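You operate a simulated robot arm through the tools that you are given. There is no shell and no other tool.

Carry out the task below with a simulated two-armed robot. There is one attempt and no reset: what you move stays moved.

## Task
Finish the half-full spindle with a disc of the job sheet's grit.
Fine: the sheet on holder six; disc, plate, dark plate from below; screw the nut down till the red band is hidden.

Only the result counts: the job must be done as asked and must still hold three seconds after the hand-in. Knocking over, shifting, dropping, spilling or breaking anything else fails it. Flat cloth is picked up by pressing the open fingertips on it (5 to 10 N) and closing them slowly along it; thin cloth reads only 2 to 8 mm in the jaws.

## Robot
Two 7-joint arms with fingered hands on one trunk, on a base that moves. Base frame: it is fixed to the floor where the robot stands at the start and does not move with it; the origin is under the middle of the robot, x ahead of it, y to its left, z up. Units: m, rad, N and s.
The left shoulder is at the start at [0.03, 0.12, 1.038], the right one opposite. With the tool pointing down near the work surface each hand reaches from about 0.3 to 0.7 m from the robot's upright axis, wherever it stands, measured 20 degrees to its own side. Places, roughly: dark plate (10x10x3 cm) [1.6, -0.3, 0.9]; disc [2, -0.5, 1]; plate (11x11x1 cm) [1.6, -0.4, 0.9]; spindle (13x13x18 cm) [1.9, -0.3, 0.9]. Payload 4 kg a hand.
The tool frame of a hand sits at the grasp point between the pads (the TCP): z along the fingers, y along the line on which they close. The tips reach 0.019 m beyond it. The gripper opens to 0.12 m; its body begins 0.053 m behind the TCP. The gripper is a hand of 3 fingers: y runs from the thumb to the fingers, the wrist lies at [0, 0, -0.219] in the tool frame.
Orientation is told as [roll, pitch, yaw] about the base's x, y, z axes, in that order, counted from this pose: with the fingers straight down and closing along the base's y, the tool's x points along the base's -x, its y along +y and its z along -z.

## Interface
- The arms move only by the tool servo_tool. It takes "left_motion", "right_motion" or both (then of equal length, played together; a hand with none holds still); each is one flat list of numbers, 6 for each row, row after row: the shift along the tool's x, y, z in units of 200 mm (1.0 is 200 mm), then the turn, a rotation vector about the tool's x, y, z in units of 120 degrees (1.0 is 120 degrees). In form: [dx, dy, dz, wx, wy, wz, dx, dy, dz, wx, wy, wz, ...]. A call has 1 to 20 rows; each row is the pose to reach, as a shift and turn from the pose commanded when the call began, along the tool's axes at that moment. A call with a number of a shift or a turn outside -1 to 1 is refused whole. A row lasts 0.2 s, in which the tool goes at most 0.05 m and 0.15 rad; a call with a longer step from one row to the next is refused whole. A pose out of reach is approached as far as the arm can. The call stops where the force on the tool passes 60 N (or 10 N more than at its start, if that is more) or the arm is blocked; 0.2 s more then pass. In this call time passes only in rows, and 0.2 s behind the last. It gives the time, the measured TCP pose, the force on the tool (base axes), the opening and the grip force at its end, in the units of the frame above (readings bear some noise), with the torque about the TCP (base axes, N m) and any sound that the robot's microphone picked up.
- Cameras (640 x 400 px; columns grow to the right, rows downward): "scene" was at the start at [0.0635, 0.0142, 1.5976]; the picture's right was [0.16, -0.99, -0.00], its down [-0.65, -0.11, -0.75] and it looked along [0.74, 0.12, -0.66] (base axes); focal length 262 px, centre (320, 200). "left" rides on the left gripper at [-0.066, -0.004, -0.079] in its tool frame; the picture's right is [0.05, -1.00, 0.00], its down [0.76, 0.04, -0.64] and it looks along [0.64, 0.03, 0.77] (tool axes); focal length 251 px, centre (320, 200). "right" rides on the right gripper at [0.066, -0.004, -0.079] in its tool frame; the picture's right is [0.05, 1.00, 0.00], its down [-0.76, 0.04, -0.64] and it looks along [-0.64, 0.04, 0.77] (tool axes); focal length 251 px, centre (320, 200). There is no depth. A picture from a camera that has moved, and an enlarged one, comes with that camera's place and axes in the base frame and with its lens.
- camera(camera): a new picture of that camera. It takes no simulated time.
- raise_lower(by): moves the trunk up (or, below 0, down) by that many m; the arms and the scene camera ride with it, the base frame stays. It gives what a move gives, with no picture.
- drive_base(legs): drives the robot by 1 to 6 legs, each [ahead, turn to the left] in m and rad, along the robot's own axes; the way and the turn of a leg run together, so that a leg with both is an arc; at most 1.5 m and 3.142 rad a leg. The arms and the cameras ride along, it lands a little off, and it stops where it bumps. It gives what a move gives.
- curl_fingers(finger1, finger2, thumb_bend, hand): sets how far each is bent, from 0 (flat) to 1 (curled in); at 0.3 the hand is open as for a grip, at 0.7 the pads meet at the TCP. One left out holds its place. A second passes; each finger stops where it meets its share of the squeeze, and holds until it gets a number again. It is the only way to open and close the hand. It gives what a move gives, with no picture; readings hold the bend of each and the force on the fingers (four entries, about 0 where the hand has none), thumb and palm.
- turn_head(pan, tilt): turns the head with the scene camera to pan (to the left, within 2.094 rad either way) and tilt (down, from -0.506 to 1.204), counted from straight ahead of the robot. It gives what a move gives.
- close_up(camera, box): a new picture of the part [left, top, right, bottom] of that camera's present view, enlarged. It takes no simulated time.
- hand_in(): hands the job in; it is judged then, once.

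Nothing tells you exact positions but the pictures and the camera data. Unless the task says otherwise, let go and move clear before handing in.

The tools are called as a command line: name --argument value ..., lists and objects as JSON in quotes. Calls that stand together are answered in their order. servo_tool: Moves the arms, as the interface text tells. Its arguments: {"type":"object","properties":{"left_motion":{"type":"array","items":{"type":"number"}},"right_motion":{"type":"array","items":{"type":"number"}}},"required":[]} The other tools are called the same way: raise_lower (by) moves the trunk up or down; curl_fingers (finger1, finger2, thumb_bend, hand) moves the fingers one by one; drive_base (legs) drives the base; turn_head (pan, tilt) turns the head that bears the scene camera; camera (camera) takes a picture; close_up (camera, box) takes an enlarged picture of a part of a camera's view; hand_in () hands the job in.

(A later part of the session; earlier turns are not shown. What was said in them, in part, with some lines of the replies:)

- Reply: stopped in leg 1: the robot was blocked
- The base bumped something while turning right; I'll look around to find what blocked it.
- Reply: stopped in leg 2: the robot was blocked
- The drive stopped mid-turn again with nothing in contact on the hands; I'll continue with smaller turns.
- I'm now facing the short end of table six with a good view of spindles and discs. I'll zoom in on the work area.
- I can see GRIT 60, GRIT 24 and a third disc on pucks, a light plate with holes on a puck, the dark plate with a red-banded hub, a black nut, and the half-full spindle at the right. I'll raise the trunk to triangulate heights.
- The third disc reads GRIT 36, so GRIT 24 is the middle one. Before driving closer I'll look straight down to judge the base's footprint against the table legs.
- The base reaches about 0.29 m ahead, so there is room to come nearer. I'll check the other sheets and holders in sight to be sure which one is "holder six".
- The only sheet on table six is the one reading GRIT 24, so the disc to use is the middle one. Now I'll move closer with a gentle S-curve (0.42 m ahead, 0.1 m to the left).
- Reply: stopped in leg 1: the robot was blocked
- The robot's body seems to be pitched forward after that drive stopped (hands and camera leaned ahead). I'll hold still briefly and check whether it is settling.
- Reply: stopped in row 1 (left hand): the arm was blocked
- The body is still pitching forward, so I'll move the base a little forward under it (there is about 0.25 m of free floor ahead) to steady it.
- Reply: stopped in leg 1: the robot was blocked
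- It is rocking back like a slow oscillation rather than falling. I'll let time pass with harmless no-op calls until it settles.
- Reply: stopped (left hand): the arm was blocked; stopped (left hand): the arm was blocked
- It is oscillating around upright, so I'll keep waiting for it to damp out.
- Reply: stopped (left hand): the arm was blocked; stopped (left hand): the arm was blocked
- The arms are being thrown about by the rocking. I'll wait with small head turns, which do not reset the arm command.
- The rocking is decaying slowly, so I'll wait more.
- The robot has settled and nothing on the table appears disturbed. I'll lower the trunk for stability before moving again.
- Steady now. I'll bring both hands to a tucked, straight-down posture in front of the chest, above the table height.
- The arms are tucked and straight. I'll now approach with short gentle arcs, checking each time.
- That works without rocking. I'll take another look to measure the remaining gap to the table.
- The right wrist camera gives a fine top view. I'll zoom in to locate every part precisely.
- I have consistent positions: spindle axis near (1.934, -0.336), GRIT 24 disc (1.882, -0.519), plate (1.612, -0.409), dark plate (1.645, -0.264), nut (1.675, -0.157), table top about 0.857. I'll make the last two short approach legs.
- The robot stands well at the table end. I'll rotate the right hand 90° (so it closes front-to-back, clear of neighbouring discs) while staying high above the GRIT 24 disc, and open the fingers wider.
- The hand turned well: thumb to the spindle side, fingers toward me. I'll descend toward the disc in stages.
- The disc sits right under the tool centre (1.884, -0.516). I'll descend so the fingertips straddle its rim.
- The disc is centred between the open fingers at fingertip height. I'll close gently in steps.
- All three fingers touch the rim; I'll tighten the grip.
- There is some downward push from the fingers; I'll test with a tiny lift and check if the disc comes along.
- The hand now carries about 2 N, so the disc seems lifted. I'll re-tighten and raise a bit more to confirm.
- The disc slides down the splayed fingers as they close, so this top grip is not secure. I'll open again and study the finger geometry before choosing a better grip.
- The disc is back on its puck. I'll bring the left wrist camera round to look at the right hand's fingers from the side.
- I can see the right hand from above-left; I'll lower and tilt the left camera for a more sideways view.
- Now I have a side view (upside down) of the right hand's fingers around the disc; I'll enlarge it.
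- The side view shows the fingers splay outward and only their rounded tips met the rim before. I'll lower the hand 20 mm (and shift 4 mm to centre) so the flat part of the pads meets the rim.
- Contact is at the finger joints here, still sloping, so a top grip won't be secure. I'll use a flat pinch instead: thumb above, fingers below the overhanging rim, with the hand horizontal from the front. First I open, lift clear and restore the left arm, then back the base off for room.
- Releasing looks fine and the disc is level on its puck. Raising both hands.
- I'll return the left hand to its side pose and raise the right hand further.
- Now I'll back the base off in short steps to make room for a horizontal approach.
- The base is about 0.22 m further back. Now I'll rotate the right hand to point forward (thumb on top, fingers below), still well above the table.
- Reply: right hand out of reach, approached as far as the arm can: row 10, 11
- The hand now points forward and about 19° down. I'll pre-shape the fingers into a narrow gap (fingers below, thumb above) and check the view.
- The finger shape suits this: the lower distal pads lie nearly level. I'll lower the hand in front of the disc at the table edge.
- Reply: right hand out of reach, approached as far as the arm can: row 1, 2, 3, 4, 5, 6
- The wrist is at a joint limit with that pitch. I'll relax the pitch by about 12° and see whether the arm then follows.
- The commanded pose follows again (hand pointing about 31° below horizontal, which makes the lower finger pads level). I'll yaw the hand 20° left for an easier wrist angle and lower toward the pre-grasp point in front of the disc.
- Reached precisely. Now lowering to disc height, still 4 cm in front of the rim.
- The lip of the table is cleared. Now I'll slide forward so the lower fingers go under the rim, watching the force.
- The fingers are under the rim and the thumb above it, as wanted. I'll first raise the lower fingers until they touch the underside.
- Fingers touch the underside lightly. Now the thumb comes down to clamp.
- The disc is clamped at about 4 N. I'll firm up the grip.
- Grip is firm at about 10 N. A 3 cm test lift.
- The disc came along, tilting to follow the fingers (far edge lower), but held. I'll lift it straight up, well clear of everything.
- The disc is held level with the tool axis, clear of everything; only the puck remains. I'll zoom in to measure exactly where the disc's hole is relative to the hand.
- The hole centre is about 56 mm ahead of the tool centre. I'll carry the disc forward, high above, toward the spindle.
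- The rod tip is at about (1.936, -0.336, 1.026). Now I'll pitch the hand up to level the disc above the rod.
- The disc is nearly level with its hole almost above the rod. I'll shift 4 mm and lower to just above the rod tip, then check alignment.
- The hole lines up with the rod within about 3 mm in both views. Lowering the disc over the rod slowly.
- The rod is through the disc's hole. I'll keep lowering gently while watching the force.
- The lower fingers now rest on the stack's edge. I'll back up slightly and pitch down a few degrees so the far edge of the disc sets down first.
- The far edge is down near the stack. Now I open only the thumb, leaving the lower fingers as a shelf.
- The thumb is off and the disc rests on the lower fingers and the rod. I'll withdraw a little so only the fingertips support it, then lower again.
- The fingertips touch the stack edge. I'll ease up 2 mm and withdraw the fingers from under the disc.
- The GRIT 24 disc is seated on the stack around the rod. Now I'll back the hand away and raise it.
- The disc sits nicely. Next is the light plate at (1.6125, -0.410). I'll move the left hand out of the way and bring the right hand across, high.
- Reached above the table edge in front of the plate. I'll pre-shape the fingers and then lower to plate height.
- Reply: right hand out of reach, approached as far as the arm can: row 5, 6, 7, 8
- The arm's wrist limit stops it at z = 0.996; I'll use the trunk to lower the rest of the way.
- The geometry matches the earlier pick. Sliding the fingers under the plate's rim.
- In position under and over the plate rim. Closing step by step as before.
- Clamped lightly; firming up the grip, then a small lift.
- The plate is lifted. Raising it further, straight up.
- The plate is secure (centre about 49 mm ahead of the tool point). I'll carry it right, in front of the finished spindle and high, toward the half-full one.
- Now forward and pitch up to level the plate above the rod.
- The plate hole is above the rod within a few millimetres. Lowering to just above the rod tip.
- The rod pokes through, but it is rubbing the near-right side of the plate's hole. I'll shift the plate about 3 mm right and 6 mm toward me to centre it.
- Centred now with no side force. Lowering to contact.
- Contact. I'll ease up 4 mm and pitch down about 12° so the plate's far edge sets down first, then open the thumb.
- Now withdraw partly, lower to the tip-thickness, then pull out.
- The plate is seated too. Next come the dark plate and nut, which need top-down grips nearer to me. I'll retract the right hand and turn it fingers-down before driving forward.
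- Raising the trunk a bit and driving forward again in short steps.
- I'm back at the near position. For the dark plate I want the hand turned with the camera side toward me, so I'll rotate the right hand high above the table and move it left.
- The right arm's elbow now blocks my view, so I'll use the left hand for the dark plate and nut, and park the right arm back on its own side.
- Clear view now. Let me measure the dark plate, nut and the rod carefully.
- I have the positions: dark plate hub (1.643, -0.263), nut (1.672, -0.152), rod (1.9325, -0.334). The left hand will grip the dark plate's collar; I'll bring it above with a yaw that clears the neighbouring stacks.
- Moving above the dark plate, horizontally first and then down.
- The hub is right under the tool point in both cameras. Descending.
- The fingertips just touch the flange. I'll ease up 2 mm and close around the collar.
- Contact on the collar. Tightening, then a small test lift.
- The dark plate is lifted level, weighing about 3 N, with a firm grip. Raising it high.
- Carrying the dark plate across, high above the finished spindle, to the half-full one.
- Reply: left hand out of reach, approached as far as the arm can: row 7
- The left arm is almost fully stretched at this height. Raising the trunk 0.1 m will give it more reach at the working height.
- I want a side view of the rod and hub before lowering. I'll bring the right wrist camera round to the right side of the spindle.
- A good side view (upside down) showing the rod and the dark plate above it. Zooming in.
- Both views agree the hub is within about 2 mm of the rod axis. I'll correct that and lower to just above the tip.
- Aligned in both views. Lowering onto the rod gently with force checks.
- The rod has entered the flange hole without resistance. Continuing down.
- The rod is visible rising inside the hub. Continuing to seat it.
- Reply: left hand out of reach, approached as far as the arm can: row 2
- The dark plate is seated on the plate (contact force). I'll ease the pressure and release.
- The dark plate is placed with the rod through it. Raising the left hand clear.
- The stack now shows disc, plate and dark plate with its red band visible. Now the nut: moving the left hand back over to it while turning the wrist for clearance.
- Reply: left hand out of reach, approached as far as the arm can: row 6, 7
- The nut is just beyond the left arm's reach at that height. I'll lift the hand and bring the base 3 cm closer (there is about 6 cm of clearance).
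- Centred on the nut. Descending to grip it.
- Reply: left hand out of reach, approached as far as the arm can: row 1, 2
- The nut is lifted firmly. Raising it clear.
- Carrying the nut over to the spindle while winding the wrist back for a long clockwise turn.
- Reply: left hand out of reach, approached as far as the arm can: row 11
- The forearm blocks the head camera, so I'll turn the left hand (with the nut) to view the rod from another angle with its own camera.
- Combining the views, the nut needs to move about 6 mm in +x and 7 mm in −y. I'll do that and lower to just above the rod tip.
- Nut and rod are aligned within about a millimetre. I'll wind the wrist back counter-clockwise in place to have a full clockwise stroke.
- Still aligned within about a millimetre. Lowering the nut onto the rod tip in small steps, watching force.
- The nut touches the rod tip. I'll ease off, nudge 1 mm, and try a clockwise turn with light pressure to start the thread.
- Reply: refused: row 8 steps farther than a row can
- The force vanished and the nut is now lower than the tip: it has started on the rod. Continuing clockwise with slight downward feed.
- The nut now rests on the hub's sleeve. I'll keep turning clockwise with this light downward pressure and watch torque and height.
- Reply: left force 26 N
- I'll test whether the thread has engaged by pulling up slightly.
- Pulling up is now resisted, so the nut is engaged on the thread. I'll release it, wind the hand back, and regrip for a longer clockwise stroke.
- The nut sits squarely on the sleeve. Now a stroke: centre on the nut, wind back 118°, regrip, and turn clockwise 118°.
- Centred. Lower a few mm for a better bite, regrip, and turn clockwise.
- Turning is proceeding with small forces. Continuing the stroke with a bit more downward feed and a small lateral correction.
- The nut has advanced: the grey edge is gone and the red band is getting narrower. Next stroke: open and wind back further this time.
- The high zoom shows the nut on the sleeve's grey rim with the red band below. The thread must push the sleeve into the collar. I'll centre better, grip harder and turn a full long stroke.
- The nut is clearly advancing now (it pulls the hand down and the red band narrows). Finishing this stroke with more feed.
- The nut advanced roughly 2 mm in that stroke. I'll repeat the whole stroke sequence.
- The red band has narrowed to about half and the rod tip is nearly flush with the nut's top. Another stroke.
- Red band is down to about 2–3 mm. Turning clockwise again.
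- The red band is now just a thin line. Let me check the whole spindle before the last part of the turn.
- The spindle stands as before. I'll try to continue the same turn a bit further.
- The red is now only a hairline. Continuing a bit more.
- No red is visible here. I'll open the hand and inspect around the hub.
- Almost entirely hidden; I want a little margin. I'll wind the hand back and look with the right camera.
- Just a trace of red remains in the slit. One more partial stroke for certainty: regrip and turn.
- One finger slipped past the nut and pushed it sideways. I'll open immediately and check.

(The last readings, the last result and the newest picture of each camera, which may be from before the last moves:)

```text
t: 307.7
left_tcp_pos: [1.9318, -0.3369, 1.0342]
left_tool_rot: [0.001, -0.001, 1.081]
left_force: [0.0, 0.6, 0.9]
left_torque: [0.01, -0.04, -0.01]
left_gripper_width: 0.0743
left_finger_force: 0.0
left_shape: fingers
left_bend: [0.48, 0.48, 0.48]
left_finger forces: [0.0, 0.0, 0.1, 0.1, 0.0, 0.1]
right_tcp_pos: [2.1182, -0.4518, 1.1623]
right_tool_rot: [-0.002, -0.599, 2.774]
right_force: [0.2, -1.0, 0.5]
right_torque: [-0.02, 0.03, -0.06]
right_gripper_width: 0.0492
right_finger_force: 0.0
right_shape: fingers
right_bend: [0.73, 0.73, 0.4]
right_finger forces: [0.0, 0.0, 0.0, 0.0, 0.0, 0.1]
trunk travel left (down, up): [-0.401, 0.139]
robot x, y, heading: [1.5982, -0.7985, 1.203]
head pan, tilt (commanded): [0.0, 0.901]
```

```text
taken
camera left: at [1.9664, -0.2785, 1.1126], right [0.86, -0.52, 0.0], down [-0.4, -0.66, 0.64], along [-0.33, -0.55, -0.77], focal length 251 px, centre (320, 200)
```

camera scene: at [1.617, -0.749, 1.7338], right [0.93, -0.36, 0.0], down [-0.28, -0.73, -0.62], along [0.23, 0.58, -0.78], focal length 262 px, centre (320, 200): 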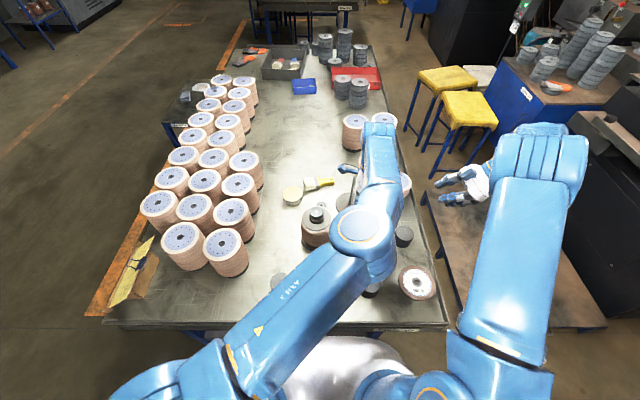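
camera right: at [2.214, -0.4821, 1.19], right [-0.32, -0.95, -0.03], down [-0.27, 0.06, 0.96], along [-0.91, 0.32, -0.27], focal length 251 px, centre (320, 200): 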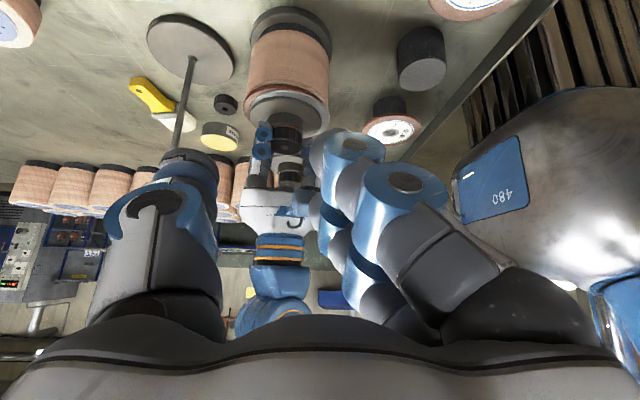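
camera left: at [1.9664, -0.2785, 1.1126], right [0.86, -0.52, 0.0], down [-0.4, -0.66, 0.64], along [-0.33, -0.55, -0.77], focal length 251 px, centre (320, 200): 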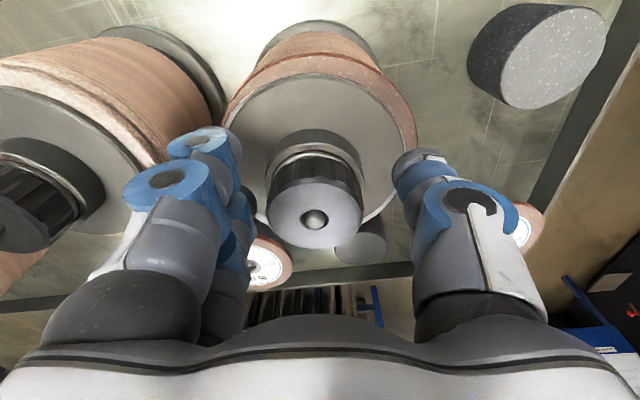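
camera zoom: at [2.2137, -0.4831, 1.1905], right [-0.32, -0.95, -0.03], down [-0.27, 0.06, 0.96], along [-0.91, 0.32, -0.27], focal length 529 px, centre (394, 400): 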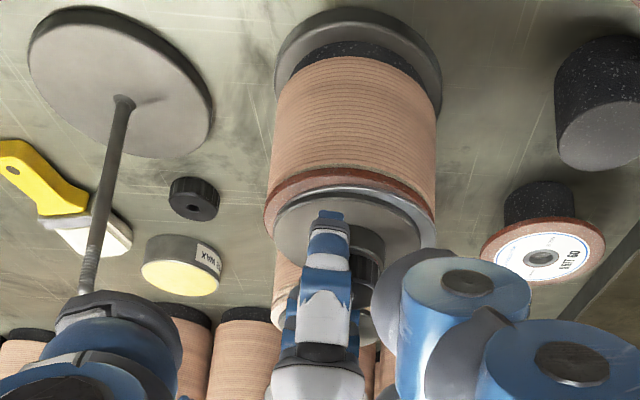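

The spindle slid about 1 cm toward me but stands upright. Let me check the red band and the surroundings.

close_up --camera "left" --box '[250, 100, 390, 260]'

close_up --camera "right" --box '[275, 100, 335, 160]'

```text
2.50 times, centred on (320, 180) of left
camera zoom: at [1.9664, -0.2785, 1.1126], right [0.86, -0.52, 0.0], down [-0.4, -0.66, 0.64], along [-0.33, -0.55, -0.77], focal length 629 px, centre (320, 250)
```

zoom: 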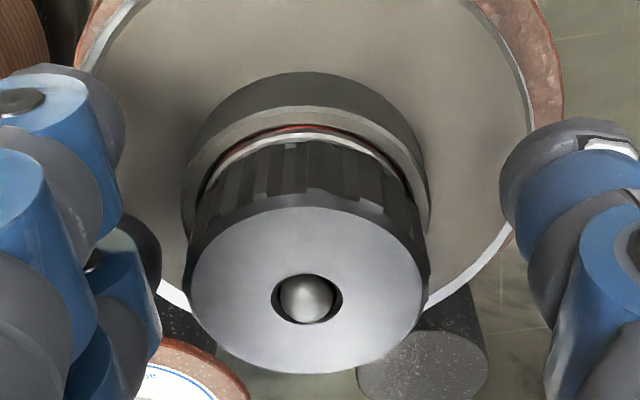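

```text
6.67 times, centred on (305, 130) of right
camera zoom: at [2.2137, -0.4831, 1.1905], right [-0.32, -0.95, -0.03], down [-0.27, 0.06, 0.96], along [-0.91, 0.32, -0.27], focal length 1676 px, centre (420, 667)
```

zoom: 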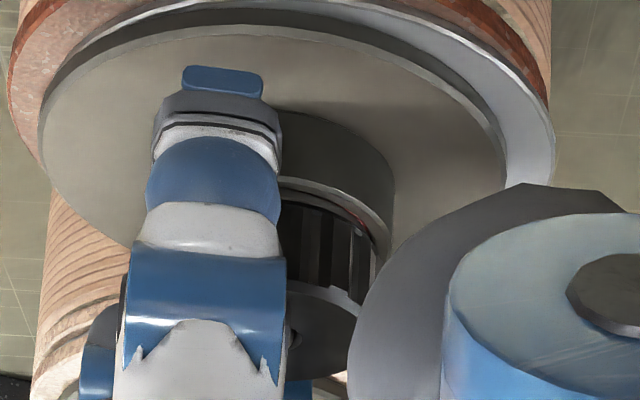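

A hairline of red still shows in the slit. I'll recentre the hand carefully on the nut's new position before one more turn.

servo_tool --left_motion '[0.02, 0.003, 0, 0, 0, 0, 0.04, 0.006, 0, 0, 0, 0, 0.06, 0.009, 0, 0, 0, 0, 0.068, 0.01, 0, 0, 0, 0]'

close_up --camera "left" --box '[250, 60, 390, 240]'

close_up --camera "right" --box '[220, 10, 350, 200]'

```text
t: 308.7
left_tcp_pos: [1.9218, -0.3475, 1.0337]
left_tool_rot: [0.001, 0.001, 1.081]
left_force: [0.9, 0.6, 1.1]
left_torque: [-0.01, 0.0, -0.02]
left_gripper_width: 0.0741
left_finger_force: 0.1
left_shape: fingers
left_bend: [0.48, 0.48, 0.48]
left_finger forces: [0.1, 0.0, 0.0, 0.0, 0.1, 0.0]
right_tcp_pos: [2.1176, -0.4501, 1.1628]
right_tool_rot: [-0.004, -0.6, 2.773]
right_force: [0.3, -0.6, -0.3]
right_torque: [0.0, 0.03, 0.02]
right_gripper_width: 0.0492
right_finger_force: 0.1
right_shape: fingers
right_bend: [0.73, 0.73, 0.4]
right_finger forces: [0.0, 0.1, 0.0, 0.0, 0.0, 0.0]
trunk travel left (down, up): [-0.401, 0.139]
robot x, y, heading: [1.598, -0.8064, 1.204]
head pan, tilt (commanded): [0.0, 0.901]
```

```text
2.22 times, centred on (320, 150) of left
camera zoom: at [1.9574, -0.2896, 1.1123], right [0.86, -0.52, 0.0], down [-0.4, -0.66, 0.64], along [-0.33, -0.55, -0.77], focal length 559 px, centre (320, 311)
```

zoom: 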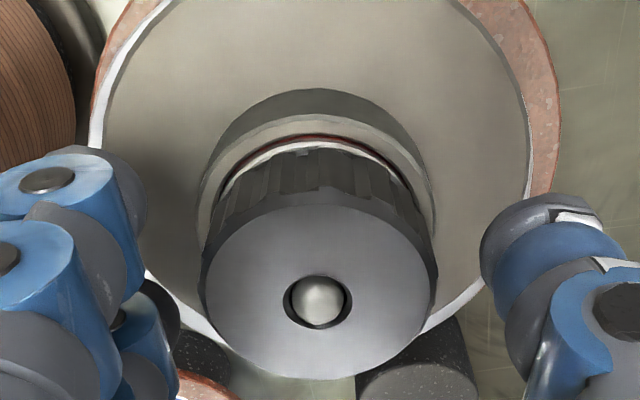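

```text
2.11 times, centred on (285, 105) of right
camera zoom: at [2.2136, -0.4833, 1.1906], right [-0.32, -0.95, -0.03], down [-0.27, 0.06, 0.96], along [-0.91, 0.32, -0.27], focal length 529 px, centre (394, 400)
```

zoom: 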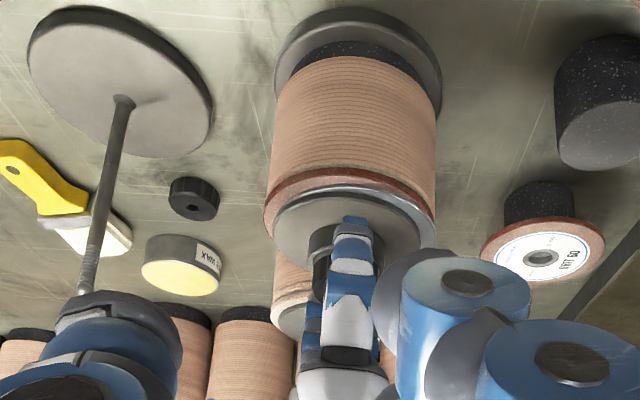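

Centred. Gripping and checking symmetry before turning.

curl_fingers --hand "left" --finger1 0.76 --finger2 0.76 --thumb_bend 0.76

close_up --camera "left" --box '[250, 60, 390, 240]'

```text
t: 309.7
left_tcp_pos: [1.9245, -0.3464, 1.0329]
left_tool_rot: [0.001, 0.001, 1.084]
left_force: [-1.2, -0.1, -2.5]
left_torque: [0.05, 0.07, 0.04]
left_gripper_width: 0.0453
left_finger_force: 23.9
left_shape: fingers
left_bend: [0.59, 0.59, 0.58]
left_finger forces: [11.5, 11.8, 0.0, 0.0, 25.2, 0.0]
right_tcp_pos: [2.1178, -0.4504, 1.1619]
right_tool_rot: [-0.002, -0.6, 2.774]
right_force: [-0.1, 0.2, 0.0]
right_torque: [0.01, 0.0, 0.0]
right_gripper_width: 0.0489
right_finger_force: 0.0
right_shape: fingers
right_bend: [0.73, 0.73, 0.4]
right_finger forces: [0.0, 0.1, 0.0, 0.1, 0.1, 0.0]
trunk travel left (down, up): [-0.401, 0.139]
robot x, y, heading: [1.5945, -0.8005, 1.205]
head pan, tilt (commanded): [0.0, 0.901]
```

```text
2.22 times, centred on (320, 150) of left
camera zoom: at [1.9575, -0.2894, 1.1119], right [0.86, -0.52, 0.0], down [-0.4, -0.66, 0.64], along [-0.33, -0.55, -0.77], focal length 559 px, centre (320, 311)
```

zoom: 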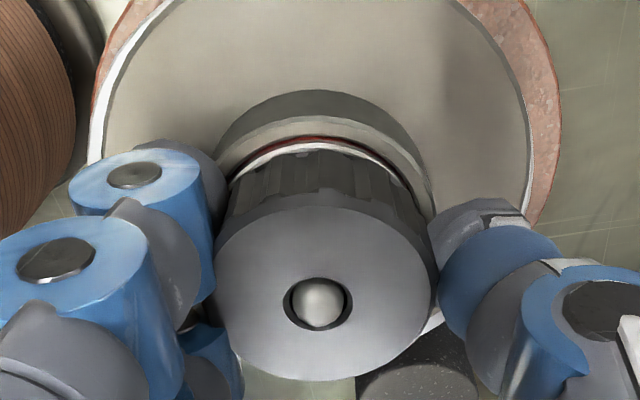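

Symmetric grip with almost no side force. Turning clockwise about 67° and checking.

servo_tool --left_motion '[0, 0, 0, 0, 0, 0.07, 0, 0, 0.001, 0, 0, 0.14, 0, 0, 0.001, 0, 0, 0.21, 0, 0, 0.002, 0, 0, 0.28, 0, 0, 0.002, 0, 0, 0.35, 0, 0, 0.003, 0, 0, 0.42, 0, 0, 0.003, 0, 0, 0.49, 0, 0, 0.004, 0, 0, 0.56]'

close_up --camera "left" --box '[250, 60, 390, 240]'

close_up --camera "right" --box '[262, 100, 322, 160]'

```text
t: 311.5
left_tcp_pos: [1.9237, -0.3469, 1.0326]
left_tool_rot: [0.002, -0.003, -0.095]
left_force: [1.2, 0.5, 1.4]
left_torque: [0.22, -0.18, 0.51]
left_gripper_width: 0.0452
left_finger_force: 26.0
left_shape: fingers
left_bend: [0.58, 0.6, 0.6]
left_finger forces: [15.1, 12.5, 0.1, 0.0, 24.1, 0.0]
right_tcp_pos: [2.1184, -0.4517, 1.1632]
right_tool_rot: [-0.003, -0.602, 2.772]
right_force: [-1.1, -0.1, 0.3]
right_torque: [0.02, -0.01, 0.01]
right_gripper_width: 0.0492
right_finger_force: 0.1
right_shape: fingers
right_bend: [0.73, 0.73, 0.4]
right_finger forces: [0.0, 0.0, 0.0, 0.0, 0.0, 0.0]
trunk travel left (down, up): [-0.401, 0.139]
robot x, y, heading: [1.5971, -0.8005, 1.199]
head pan, tilt (commanded): [0.0, 0.901]
```

```text
2.22 times, centred on (320, 150) of left
camera zoom: at [1.9886, -0.3564, 1.1114], right [-0.15, -0.99, 0.0], down [-0.76, 0.11, 0.64], along [-0.64, 0.1, -0.77], focal length 559 px, centre (320, 311)
```

zoom: 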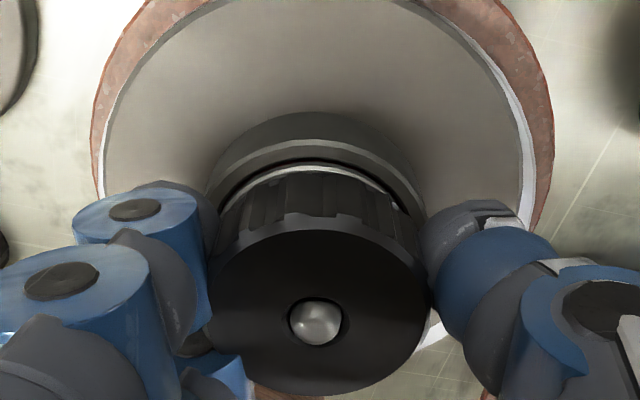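

```text
6.67 times, centred on (292, 130) of right
camera zoom: at [2.2135, -0.4833, 1.1907], right [-0.32, -0.95, -0.03], down [-0.27, 0.06, 0.96], along [-0.91, 0.32, -0.27], focal length 1676 px, centre (507, 667)
```

zoom: 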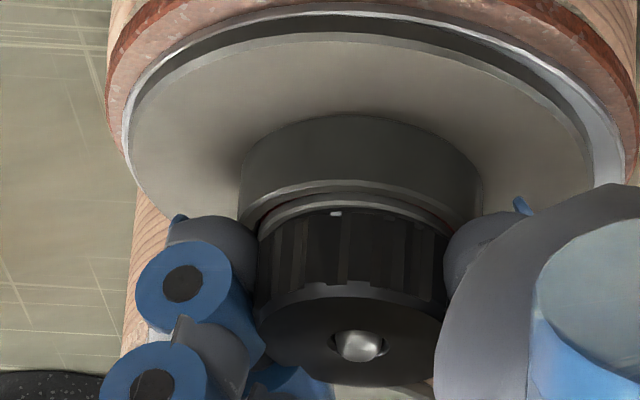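

The red is gone from the slit in this view and torque is rising. A bit more for margin.

servo_tool --left_motion '[0, 0, 0, 0, 0, 0.07, 0, 0, 0.001, 0, 0, 0.14, 0, 0, 0.001, 0, 0, 0.21, 0, 0, 0.002, 0, 0, 0.28, 0, 0, 0.002, 0, 0, 0.35, 0, 0, 0.002, 0, 0, 0.42]'

close_up --camera "left" --box '[250, 60, 390, 240]'

close_up --camera "right" --box '[262, 100, 322, 160]'

```text
t: 312.9
left_tcp_pos: [1.923, -0.3477, 1.0314]
left_tool_rot: [0.003, -0.001, -0.971]
left_force: [1.2, 1.2, 5.3]
left_torque: [0.01, -0.31, 0.71]
left_gripper_width: 0.0452
left_finger_force: 28.4
left_shape: fingers
left_bend: [0.58, 0.6, 0.6]
left_finger forces: [16.9, 13.9, 0.0, 0.0, 25.9, 0.1]
right_tcp_pos: [2.1178, -0.452, 1.1628]
right_tool_rot: [-0.003, -0.601, 2.774]
right_force: [-1.3, 0.0, 0.5]
right_torque: [-0.01, -0.03, 0.02]
right_gripper_width: 0.0491
right_finger_force: 0.1
right_shape: fingers
right_bend: [0.73, 0.73, 0.4]
right_finger forces: [0.0, 0.0, 0.0, 0.0, 0.0, 0.0]
trunk travel left (down, up): [-0.401, 0.139]
robot x, y, heading: [1.5948, -0.8011, 1.202]
head pan, tilt (commanded): [0.0, 0.901]
```

```text
2.22 times, centred on (320, 150) of left
camera zoom: at [1.9572, -0.4032, 1.111], right [-0.86, -0.52, 0.0], down [-0.4, 0.65, 0.64], along [-0.33, 0.55, -0.76], focal length 559 px, centre (320, 311)
```

zoom: 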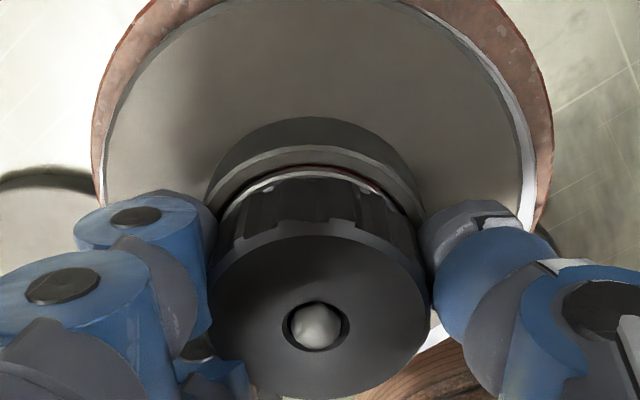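

```text
6.67 times, centred on (292, 130) of right
camera zoom: at [2.2134, -0.4836, 1.1908], right [-0.32, -0.95, -0.03], down [-0.27, 0.06, 0.96], along [-0.91, 0.32, -0.27], focal length 1676 px, centre (507, 667)
```

zoom: 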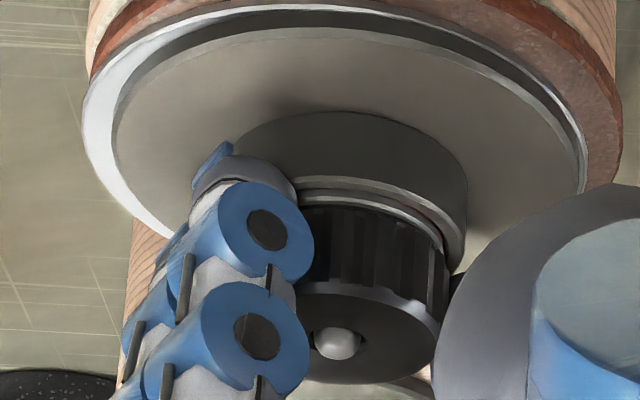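

Torque has reached about 0.7 N·m. Let me compare with the already finished spindle as reference.

close_up --camera "scene" --box '[280, 160, 420, 260]'

close_up --camera "left" --box '[285, 110, 355, 170]'

```text
4.00 times, centred on (350, 210) of scene
camera zoom: at [1.6172, -0.75, 1.7338], right [0.93, -0.36, 0.0], down [-0.28, -0.73, -0.62], along [0.22, 0.58, -0.78], focal length 1048 px, centre (200, 160)
```

zoom: 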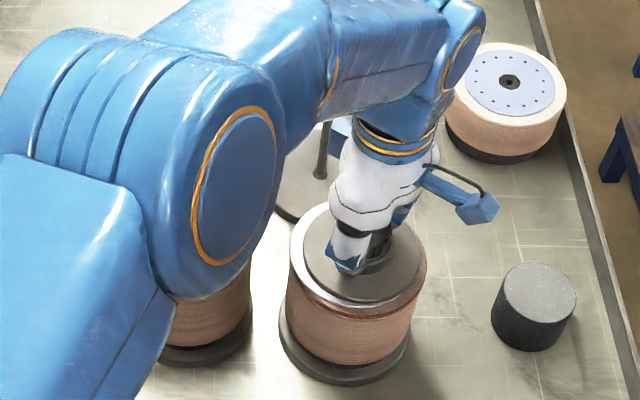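

```text
6.67 times, centred on (320, 140) of left
camera zoom: at [1.9572, -0.4032, 1.111], right [-0.86, -0.52, 0.0], down [-0.4, 0.65, 0.64], along [-0.33, 0.55, -0.76], focal length 1676 px, centre (320, 600)
```

zoom: 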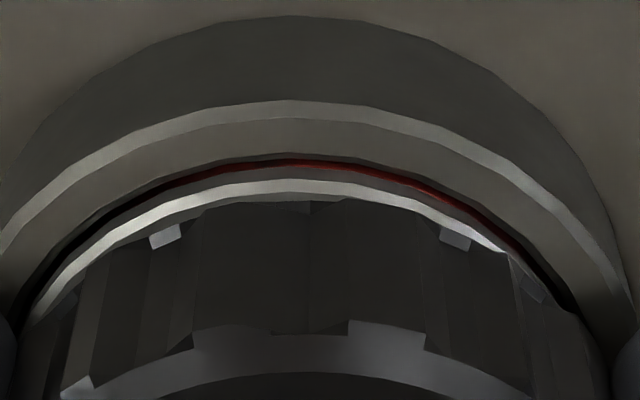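

The red is now recessed inside the collar, visible only deep in the slit from directly above. I'll turn slightly further for margin while the grip is good.

servo_tool --left_motion '[0, 0, 0, 0, 0, 0.07, 0, 0, 0.001, 0, 0, 0.14, 0, 0, 0.001, 0, 0, 0.21, 0, 0, 0.001, 0, 0, 0.28]'

close_up --camera "left" --box '[285, 110, 355, 170]'

close_up --camera "right" --box '[262, 100, 322, 160]'

```text
t: 313.9
left_tcp_pos: [1.9231, -0.347, 1.0314]
left_tool_rot: [-0.001, 0.0, -1.557]
left_force: [1.0, 0.2, 6.9]
left_torque: [-0.16, -0.26, 0.71]
left_gripper_width: 0.0451
left_finger_force: 29.6
left_shape: fingers
left_bend: [0.57, 0.61, 0.61]
left_finger forces: [17.8, 14.7, 0.1, 0.0, 26.9, 0.0]
right_tcp_pos: [2.1181, -0.4509, 1.1632]
right_tool_rot: [-0.005, -0.6, 2.774]
right_force: [1.4, 0.3, 0.7]
right_torque: [-0.01, -0.03, -0.01]
right_gripper_width: 0.0493
right_finger_force: 0.1
right_shape: fingers
right_bend: [0.73, 0.73, 0.4]
right_finger forces: [0.0, 0.0, 0.0, 0.1, 0.1, 0.0]
trunk travel left (down, up): [-0.401, 0.139]
robot x, y, heading: [1.5979, -0.8021, 1.202]
head pan, tilt (commanded): [0.0, 0.901]
```

```text
6.67 times, centred on (320, 140) of left
camera zoom: at [1.9201, -0.4131, 1.1108], right [-1.0, 0.04, 0.0], down [0.03, 0.76, 0.64], along [0.03, 0.64, -0.77], focal length 1676 px, centre (320, 600)
```

zoom: 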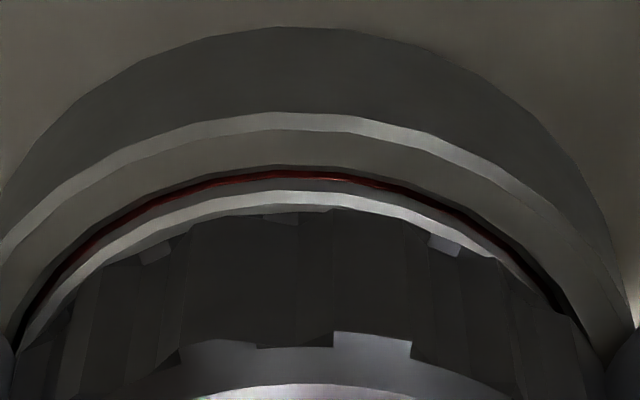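

```text
6.67 times, centred on (292, 130) of right
camera zoom: at [2.2134, -0.4838, 1.1909], right [-0.32, -0.95, -0.03], down [-0.27, 0.06, 0.96], along [-0.91, 0.32, -0.27], focal length 1676 px, centre (507, 667)
```

zoom: 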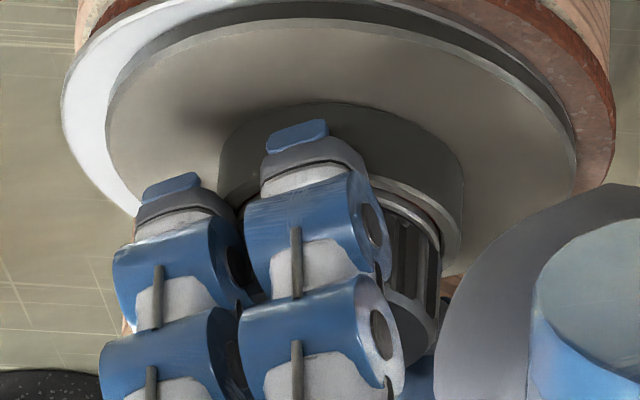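

The torque no longer rises (the stack just turns along), so the nut is tight. I'll release and lift the left hand, then compare with the finished spindle.

curl_fingers --hand "left" --finger1 0.48 --finger2 0.48 --thumb_bend 0.48

servo_tool --left_motion '[0, 0, -0.05, 0, 0, 0, 0, 0, -0.15, 0, 0, 0, 0, 0, -0.25, 0, 0, 0, 0, 0, -0.35, 0, 0, 0, 0, 0, -0.45, 0, 0, 0]'

camera --camera "left"

close_up --camera "right" --box '[250, 90, 330, 190]'

```text
t: 314.9
left_tcp_pos: [1.9227, -0.3476, 1.0319]
left_tool_rot: [0.0, 0.001, -1.558]
left_force: [-0.8, 0.4, -0.1]
left_torque: [0.01, 0.03, -0.02]
left_gripper_width: 0.0742
left_finger_force: 0.1
left_shape: fingers
left_bend: [0.48, 0.48, 0.48]
left_finger forces: [0.0, 0.1, 0.0, 0.0, 0.0, 0.0]
right_tcp_pos: [2.1181, -0.4506, 1.1633]
right_tool_rot: [-0.004, -0.599, 2.773]
right_force: [0.1, -0.3, -0.4]
right_torque: [-0.04, 0.0, -0.02]
right_gripper_width: 0.0493
right_finger_force: 0.0
right_shape: fingers
right_bend: [0.73, 0.73, 0.4]
right_finger forces: [0.0, 0.0, 0.0, 0.0, 0.0, 0.1]
trunk travel left (down, up): [-0.401, 0.139]
robot x, y, heading: [1.5956, -0.8034, 1.196]
head pan, tilt (commanded): [0.0, 0.901]
```

```text
t: 316.1
left_tcp_pos: [1.9214, -0.3476, 1.1232]
left_tool_rot: [0.0, -0.001, -1.557]
left_force: [-0.2, -0.5, -0.6]
left_torque: [0.0, 0.02, -0.04]
left_gripper_width: 0.0744
left_finger_force: 0.0
left_shape: fingers
left_bend: [0.48, 0.48, 0.48]
left_finger forces: [0.1, 0.0, 0.0, 0.0, 0.1, 0.0]
right_tcp_pos: [2.1193, -0.451, 1.1625]
right_tool_rot: [-0.003, -0.6, 2.774]
right_force: [0.4, 0.1, -0.7]
right_torque: [0.02, 0.02, 0.03]
right_gripper_width: 0.0492
right_finger_force: 0.0
right_shape: fingers
right_bend: [0.73, 0.73, 0.4]
right_finger forces: [0.1, 0.0, 0.1, 0.1, 0.0, 0.0]
trunk travel left (down, up): [-0.401, 0.139]
robot x, y, heading: [1.5959, -0.8037, 1.203]
head pan, tilt (commanded): [0.0, 0.901]
```

```text
taken
camera left: at [1.9192, -0.4137, 1.2019], right [-1.0, 0.04, 0.0], down [0.03, 0.76, 0.64], along [0.03, 0.64, -0.77], focal length 251 px, centre (320, 200)
```

left: 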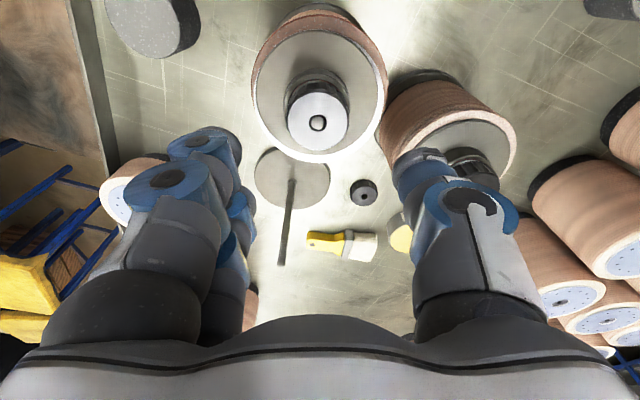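

```text
4.00 times, centred on (290, 140) of right
camera zoom: at [2.2135, -0.4836, 1.1908], right [-0.32, -0.95, -0.03], down [-0.27, 0.06, 0.96], along [-0.91, 0.32, -0.27], focal length 1006 px, centre (440, 440)
```

zoom: 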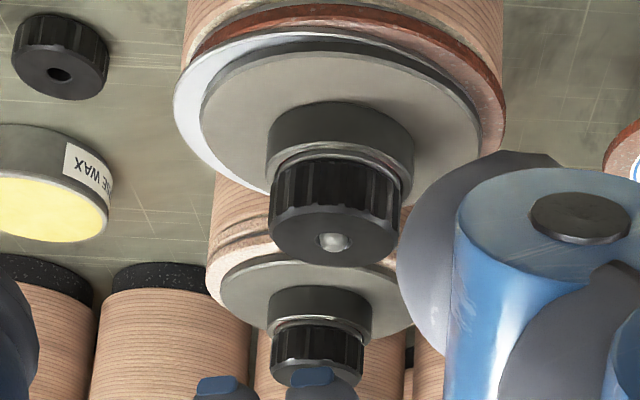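

From the side the red band is hidden, and it looks like the finished one. Zooming in on both for comparison.

close_up --camera "right" --box '[276, 110, 316, 150]'

close_up --camera "right" --box '[268, 150, 308, 190]'

close_up --camera "left" --box '[285, 60, 355, 150]'

close_up --camera "left" --box '[430, 110, 510, 180]'

```text
10.00 times, centred on (296, 130) of right
camera zoom: at [2.2135, -0.4836, 1.1908], right [-0.32, -0.95, -0.03], down [-0.27, 0.06, 0.96], along [-0.91, 0.32, -0.27], focal length 2514 px, centre (560, 900)
```

zoom: 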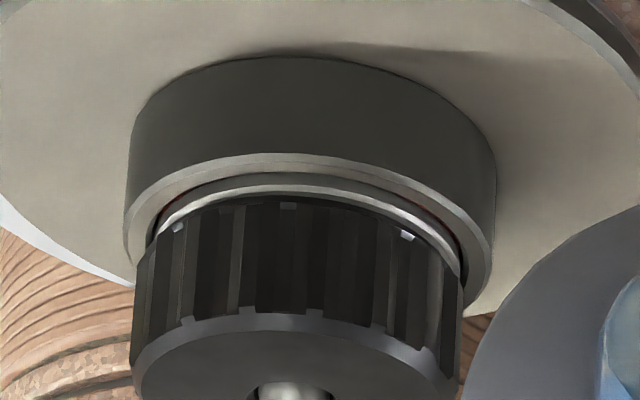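

```text
10.00 times, centred on (288, 170) of right
camera zoom: at [2.2135, -0.4836, 1.1908], right [-0.32, -0.95, -0.03], down [-0.27, 0.06, 0.96], along [-0.91, 0.32, -0.27], focal length 2514 px, centre (640, 500)
```

zoom: 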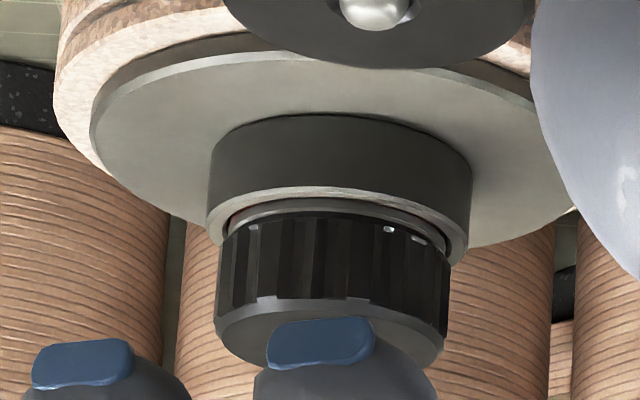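

```text
4.44 times, centred on (320, 105) of left
camera zoom: at [1.9192, -0.4137, 1.2019], right [-1.0, 0.04, 0.0], down [0.03, 0.76, 0.64], along [0.03, 0.64, -0.77], focal length 1118 px, centre (320, 622)
```

zoom: 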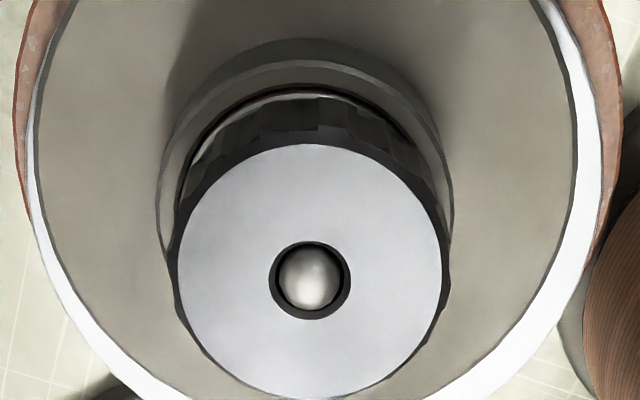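

```text
5.71 times, centred on (470, 145) of left
camera zoom: at [1.9192, -0.4137, 1.2019], right [-1.0, 0.04, 0.0], down [0.03, 0.76, 0.64], along [0.03, 0.64, -0.77], focal length 1437 px, centre (-537, 514)
```

zoom: 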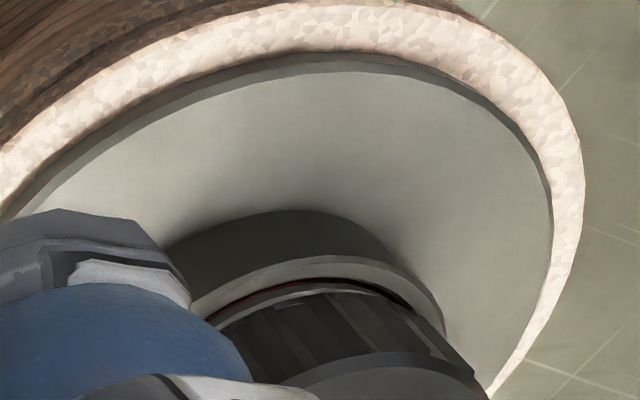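

Our nut sits just like the reference (even its slit shows the same faint trace). Now I'll move both hands clear: raise the left hand and draw it back.

servo_tool --left_motion '[0, 0, -0.12, 0, 0, 0, 0, 0, -0.25, 0, 0, 0, 0, 0, -0.38, 0, 0, 0, 0, 0, -0.5, 0, 0, 0, -0.09, -0.1, -0.5, 0, 0, 0, -0.18, -0.19, -0.5, 0, 0, 0, -0.28, -0.29, -0.5, 0, 0, 0, -0.37, -0.38, -0.5, 0, 0, 0, -0.46, -0.48, -0.5, 0, 0, 0, -0.55, -0.57, -0.5, 0, 0, 0, -0.65, -0.67, -0.5, 0, 0, 0, -0.74, -0.76, -0.5, 0, 0, 0]'

camera --camera "scene"

camera --camera "right"

```text
t: 318.7
left_tcp_pos: [1.7724, -0.4974, 1.2226]
left_tool_rot: [0.001, -0.001, -1.558]
left_force: [-0.5, -0.3, 0.0]
left_torque: [0.0, -0.01, -0.01]
left_gripper_width: 0.0742
left_finger_force: 0.1
left_shape: fingers
left_bend: [0.48, 0.48, 0.48]
left_finger forces: [0.1, 0.0, 0.0, 0.0, 0.0, 0.0]
right_tcp_pos: [2.1183, -0.451, 1.1643]
right_tool_rot: [-0.006, -0.601, 2.774]
right_force: [-0.3, -0.4, 0.1]
right_torque: [0.0, -0.02, 0.0]
right_gripper_width: 0.0495
right_finger_force: 0.2
right_shape: fingers
right_bend: [0.73, 0.73, 0.4]
right_finger forces: [0.1, 0.0, 0.0, 0.1, 0.0, 0.1]
trunk travel left (down, up): [-0.401, 0.139]
robot x, y, heading: [1.5971, -0.805, 1.2]
head pan, tilt (commanded): [0.0, 0.901]
```

```text
taken
camera scene: at [1.6164, -0.7505, 1.7338], right [0.93, -0.36, 0.0], down [-0.28, -0.73, -0.62], along [0.23, 0.58, -0.78], focal length 262 px, centre (320, 200)
```

scene: 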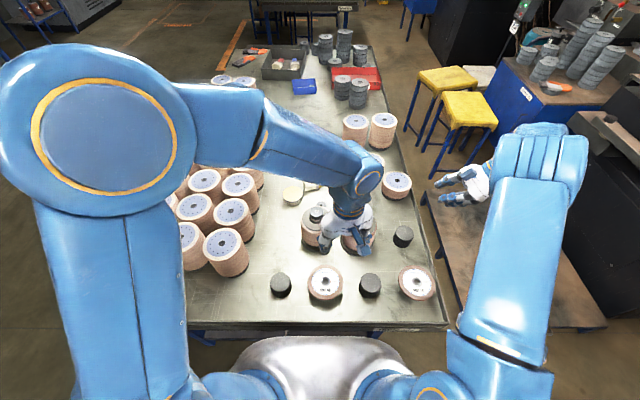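

```text
taken
camera right: at [2.2129, -0.4839, 1.1912], right [-0.32, -0.95, -0.03], down [-0.27, 0.06, 0.96], along [-0.91, 0.32, -0.27], focal length 251 px, centre (320, 200)
```

right: 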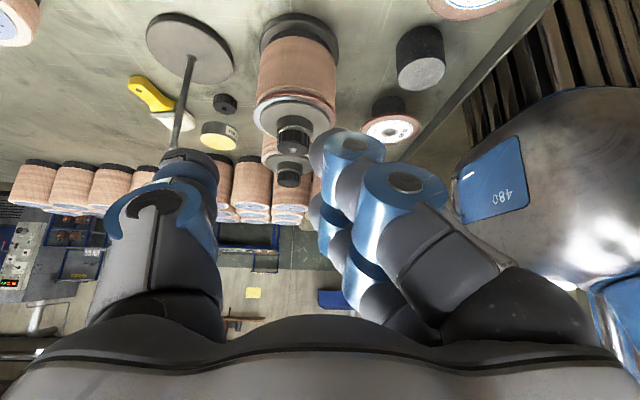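

servo_tool --left_motion '[-0.03, -0.11, -0.02, 0, 0, 0, -0.06, -0.22, -0.04, 0, 0, 0, -0.09, -0.34, -0.06, 0, 0, 0, -0.12, -0.45, -0.08, 0, 0, 0, -0.15, -0.56, -0.1, 0, 0, 0, -0.18, -0.67, -0.12, 0, 0, 0, -0.21, -0.79, -0.14, 0, 0, 0, -0.25, -0.9, -0.16, 0, 0, 0]'

camera --camera "scene"

close_up --camera "scene" --box '[260, 160, 440, 300]'

close_up --camera "scene" --box '[330, 185, 390, 250]'

```text
t: 320.5
left_tcp_pos: [1.5911, -0.5503, 1.2552]
left_tool_rot: [-0.002, 0.001, -1.555]
left_force: [0.2, -0.7, -0.5]
left_torque: [-0.01, 0.0, 0.01]
left_gripper_width: 0.0744
left_finger_force: 0.0
left_shape: fingers
left_bend: [0.48, 0.48, 0.48]
left_finger forces: [0.0, 0.0, 0.0, 0.0, 0.0, 0.0]
right_tcp_pos: [2.1187, -0.4509, 1.1635]
right_tool_rot: [-0.004, -0.598, 2.774]
right_force: [0.0, 0.1, -0.5]
right_torque: [0.01, 0.04, -0.02]
right_gripper_width: 0.0494
right_finger_force: 0.0
right_shape: fingers
right_bend: [0.73, 0.73, 0.4]
right_finger forces: [0.0, 0.0, 0.1, 0.0, 0.0, 0.1]
trunk travel left (down, up): [-0.401, 0.139]
robot x, y, heading: [1.5974, -0.8039, 1.2]
head pan, tilt (commanded): [0.0, 0.901]
```

```text
taken
camera scene: at [1.616, -0.7508, 1.7339], right [0.93, -0.36, 0.0], down [-0.28, -0.73, -0.62], along [0.23, 0.58, -0.78], focal length 262 px, centre (320, 200)
```

scene: 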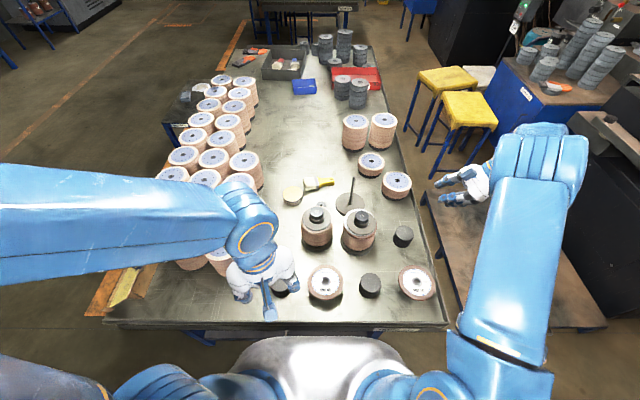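

```text
2.86 times, centred on (350, 230) of scene
camera zoom: at [1.616, -0.7508, 1.7339], right [0.93, -0.36, 0.0], down [-0.28, -0.73, -0.62], along [0.23, 0.58, -0.78], focal length 749 px, centre (234, 114)
```

zoom: 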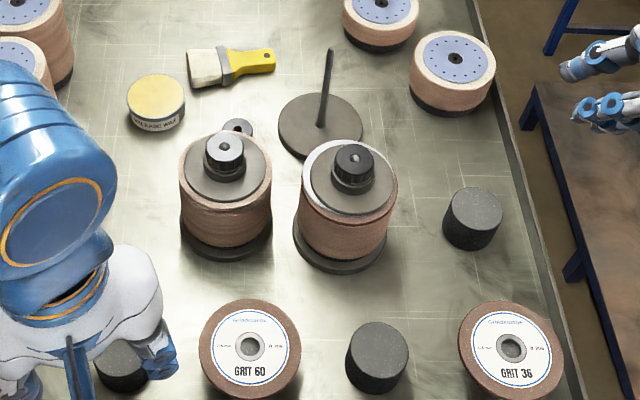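

```text
6.15 times, centred on (360, 218) of scene
camera zoom: at [1.616, -0.7508, 1.7339], right [0.93, -0.36, 0.0], down [-0.28, -0.73, -0.62], along [0.23, 0.58, -0.78], focal length 1612 px, centre (74, 92)
```

zoom: 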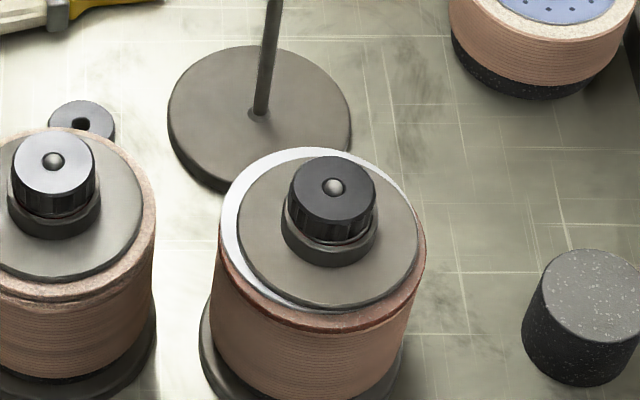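

Everything else is in place. One last close comparison of the two nuts from the front.

close_up --camera "scene" --box '[348, 202, 376, 230]'

close_up --camera "scene" --box '[302, 198, 330, 226]'

close_up --camera "right" --box '[276, 110, 316, 150]'

close_up --camera "right" --box '[268, 150, 308, 190]'

```text
14.29 times, centred on (362, 216) of scene
camera zoom: at [1.616, -0.7508, 1.7339], right [0.93, -0.36, 0.0], down [-0.28, -0.73, -0.62], along [0.23, 0.58, -0.78], focal length 3743 px, centre (-280, -29)
```

zoom: 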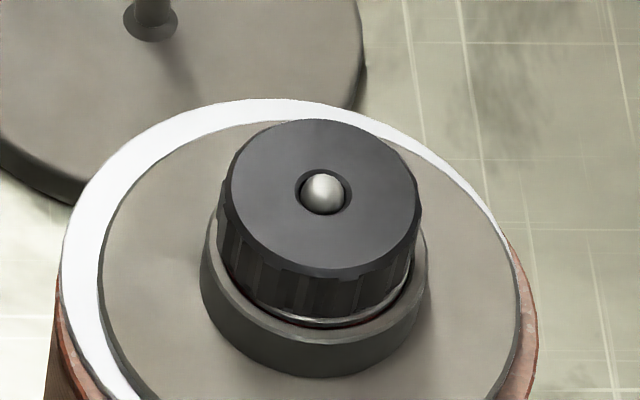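

```text
14.29 times, centred on (316, 212) of scene
camera zoom: at [1.616, -0.7508, 1.7339], right [0.93, -0.36, 0.0], down [-0.28, -0.73, -0.62], along [0.23, 0.58, -0.78], focal length 3743 px, centre (377, 29)
```

zoom: 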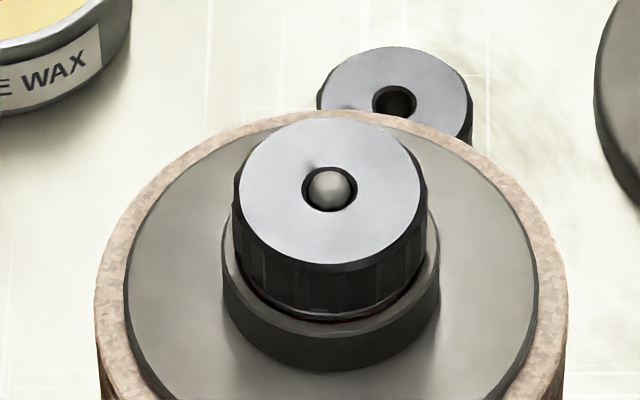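

```text
10.00 times, centred on (296, 130) of right
camera zoom: at [2.2126, -0.4841, 1.1914], right [-0.32, -0.95, -0.03], down [-0.27, 0.05, 0.96], along [-0.91, 0.32, -0.27], focal length 2514 px, centre (560, 900)
```

zoom: 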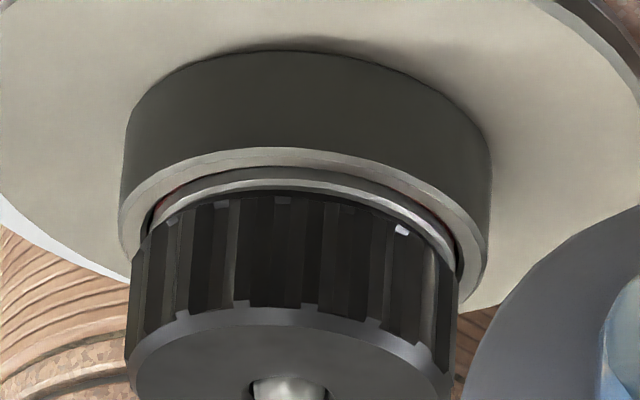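

```text
10.00 times, centred on (288, 170) of right
camera zoom: at [2.2126, -0.4841, 1.1914], right [-0.32, -0.95, -0.03], down [-0.27, 0.05, 0.96], along [-0.91, 0.32, -0.27], focal length 2514 px, centre (640, 500)
```

zoom: 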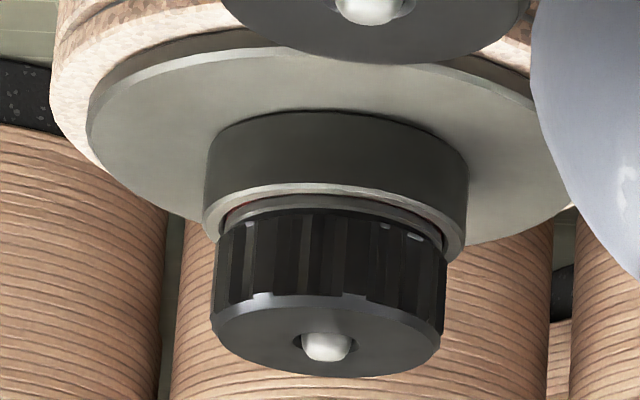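

close_up --camera "right" --box '[278, 120, 312, 142]'

close_up --camera "right" --box '[270, 164, 304, 186]'

close_up --camera "scene" --box '[352, 212, 374, 228]'

close_up --camera "scene" --box '[306, 208, 328, 224]'

```text
16.00 times, centred on (295, 131) of right
camera zoom: at [2.2126, -0.4841, 1.1914], right [-0.32, -0.95, -0.03], down [-0.27, 0.05, 0.96], along [-0.91, 0.32, -0.27], focal length 4023 px, centre (720, 1304)
```

zoom: 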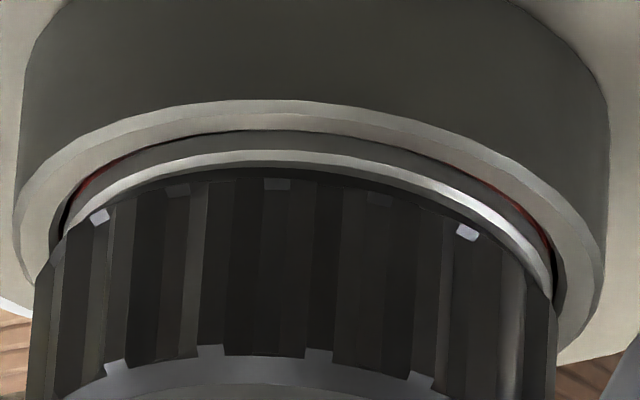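

```text
16.00 times, centred on (287, 175) of right
camera zoom: at [2.2126, -0.4841, 1.1914], right [-0.32, -0.95, -0.03], down [-0.27, 0.05, 0.96], along [-0.91, 0.32, -0.27], focal length 4023 px, centre (848, 600)
```

zoom: 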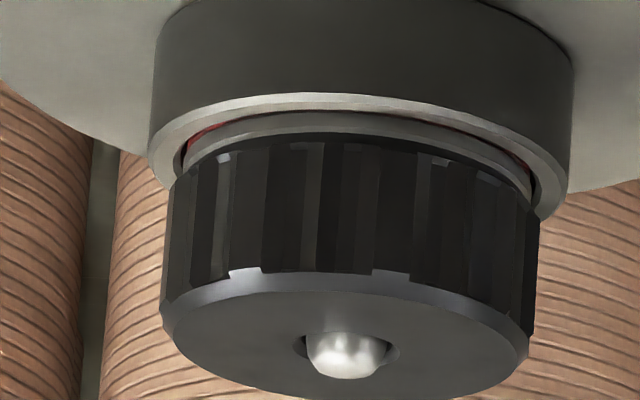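

```text
16.00 times, centred on (363, 220) of scene
camera zoom: at [1.616, -0.7508, 1.7339], right [0.93, -0.36, 0.0], down [-0.28, -0.73, -0.62], along [0.23, 0.58, -0.78], focal length 4192 px, centre (-368, -120)
```

zoom: 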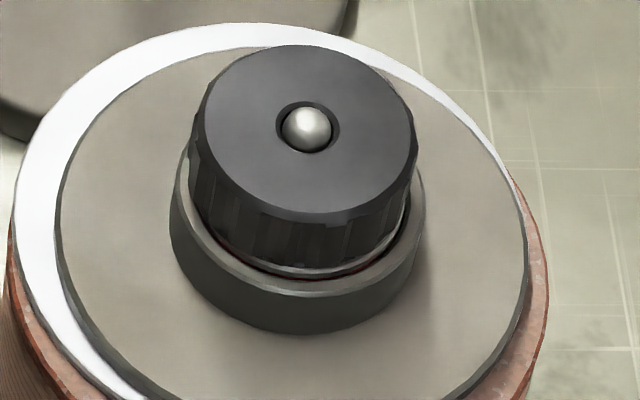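

```text
16.00 times, centred on (317, 216) of scene
camera zoom: at [1.616, -0.7508, 1.7339], right [0.93, -0.36, 0.0], down [-0.28, -0.73, -0.62], along [0.23, 0.58, -0.78], focal length 4192 px, centre (368, -56)
```

zoom: 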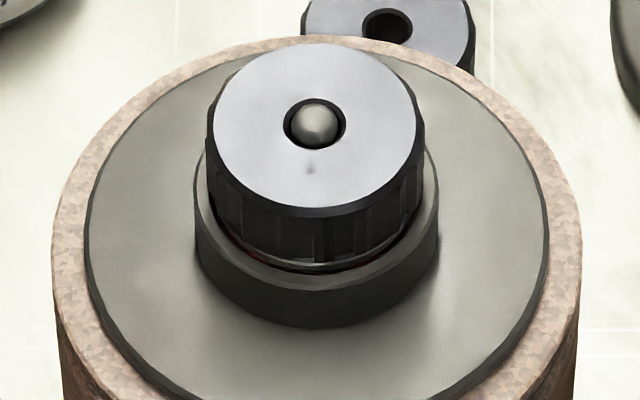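

The spindle carries the GRIT 24 disc, then the plate, then the dark plate. The nut is screwed down to match the reference spindle, with the red band hidden. Both hands are clear and everything else is where it was, so I'll hand in.

hand_in

```text
The job is handed in.
```

I finished the half-full spindle and handed it in. From the bottom it now has the GRIT 24 disc, the plate and the dark plate, with the nut screwed down on top.

- **Grit:** I took it from the only sheet on table six, which reads GRIT 24. I saw no number on the holder itself, so I took the one on table six to be holder six.
- **Red band:** it is hidden from the side. Looking steeply down into the gap you can still see a faint trace of red, and the already finished spindle shows the same trace. I stopped when the stack started turning with the nut instead of tightening further.
- **Spindle moved:** on one of the last turns a finger slipped off the nut, and the spindle slid about 1.5 cm toward the robot. It stayed upright and touched nothing.
- **Plate off-centre:** the plate sits roughly 5 mm off-centre on the disc.
- **Early rocking:** a drive near the start was cut short as blocked, and the robot rocked for several seconds. It settled without touching anything I could see.

Nothing else on the table looked shifted or knocked over in the last pictures. The left hand rests open, well clear of the spindle, and the right hand is parked about 20 cm away.
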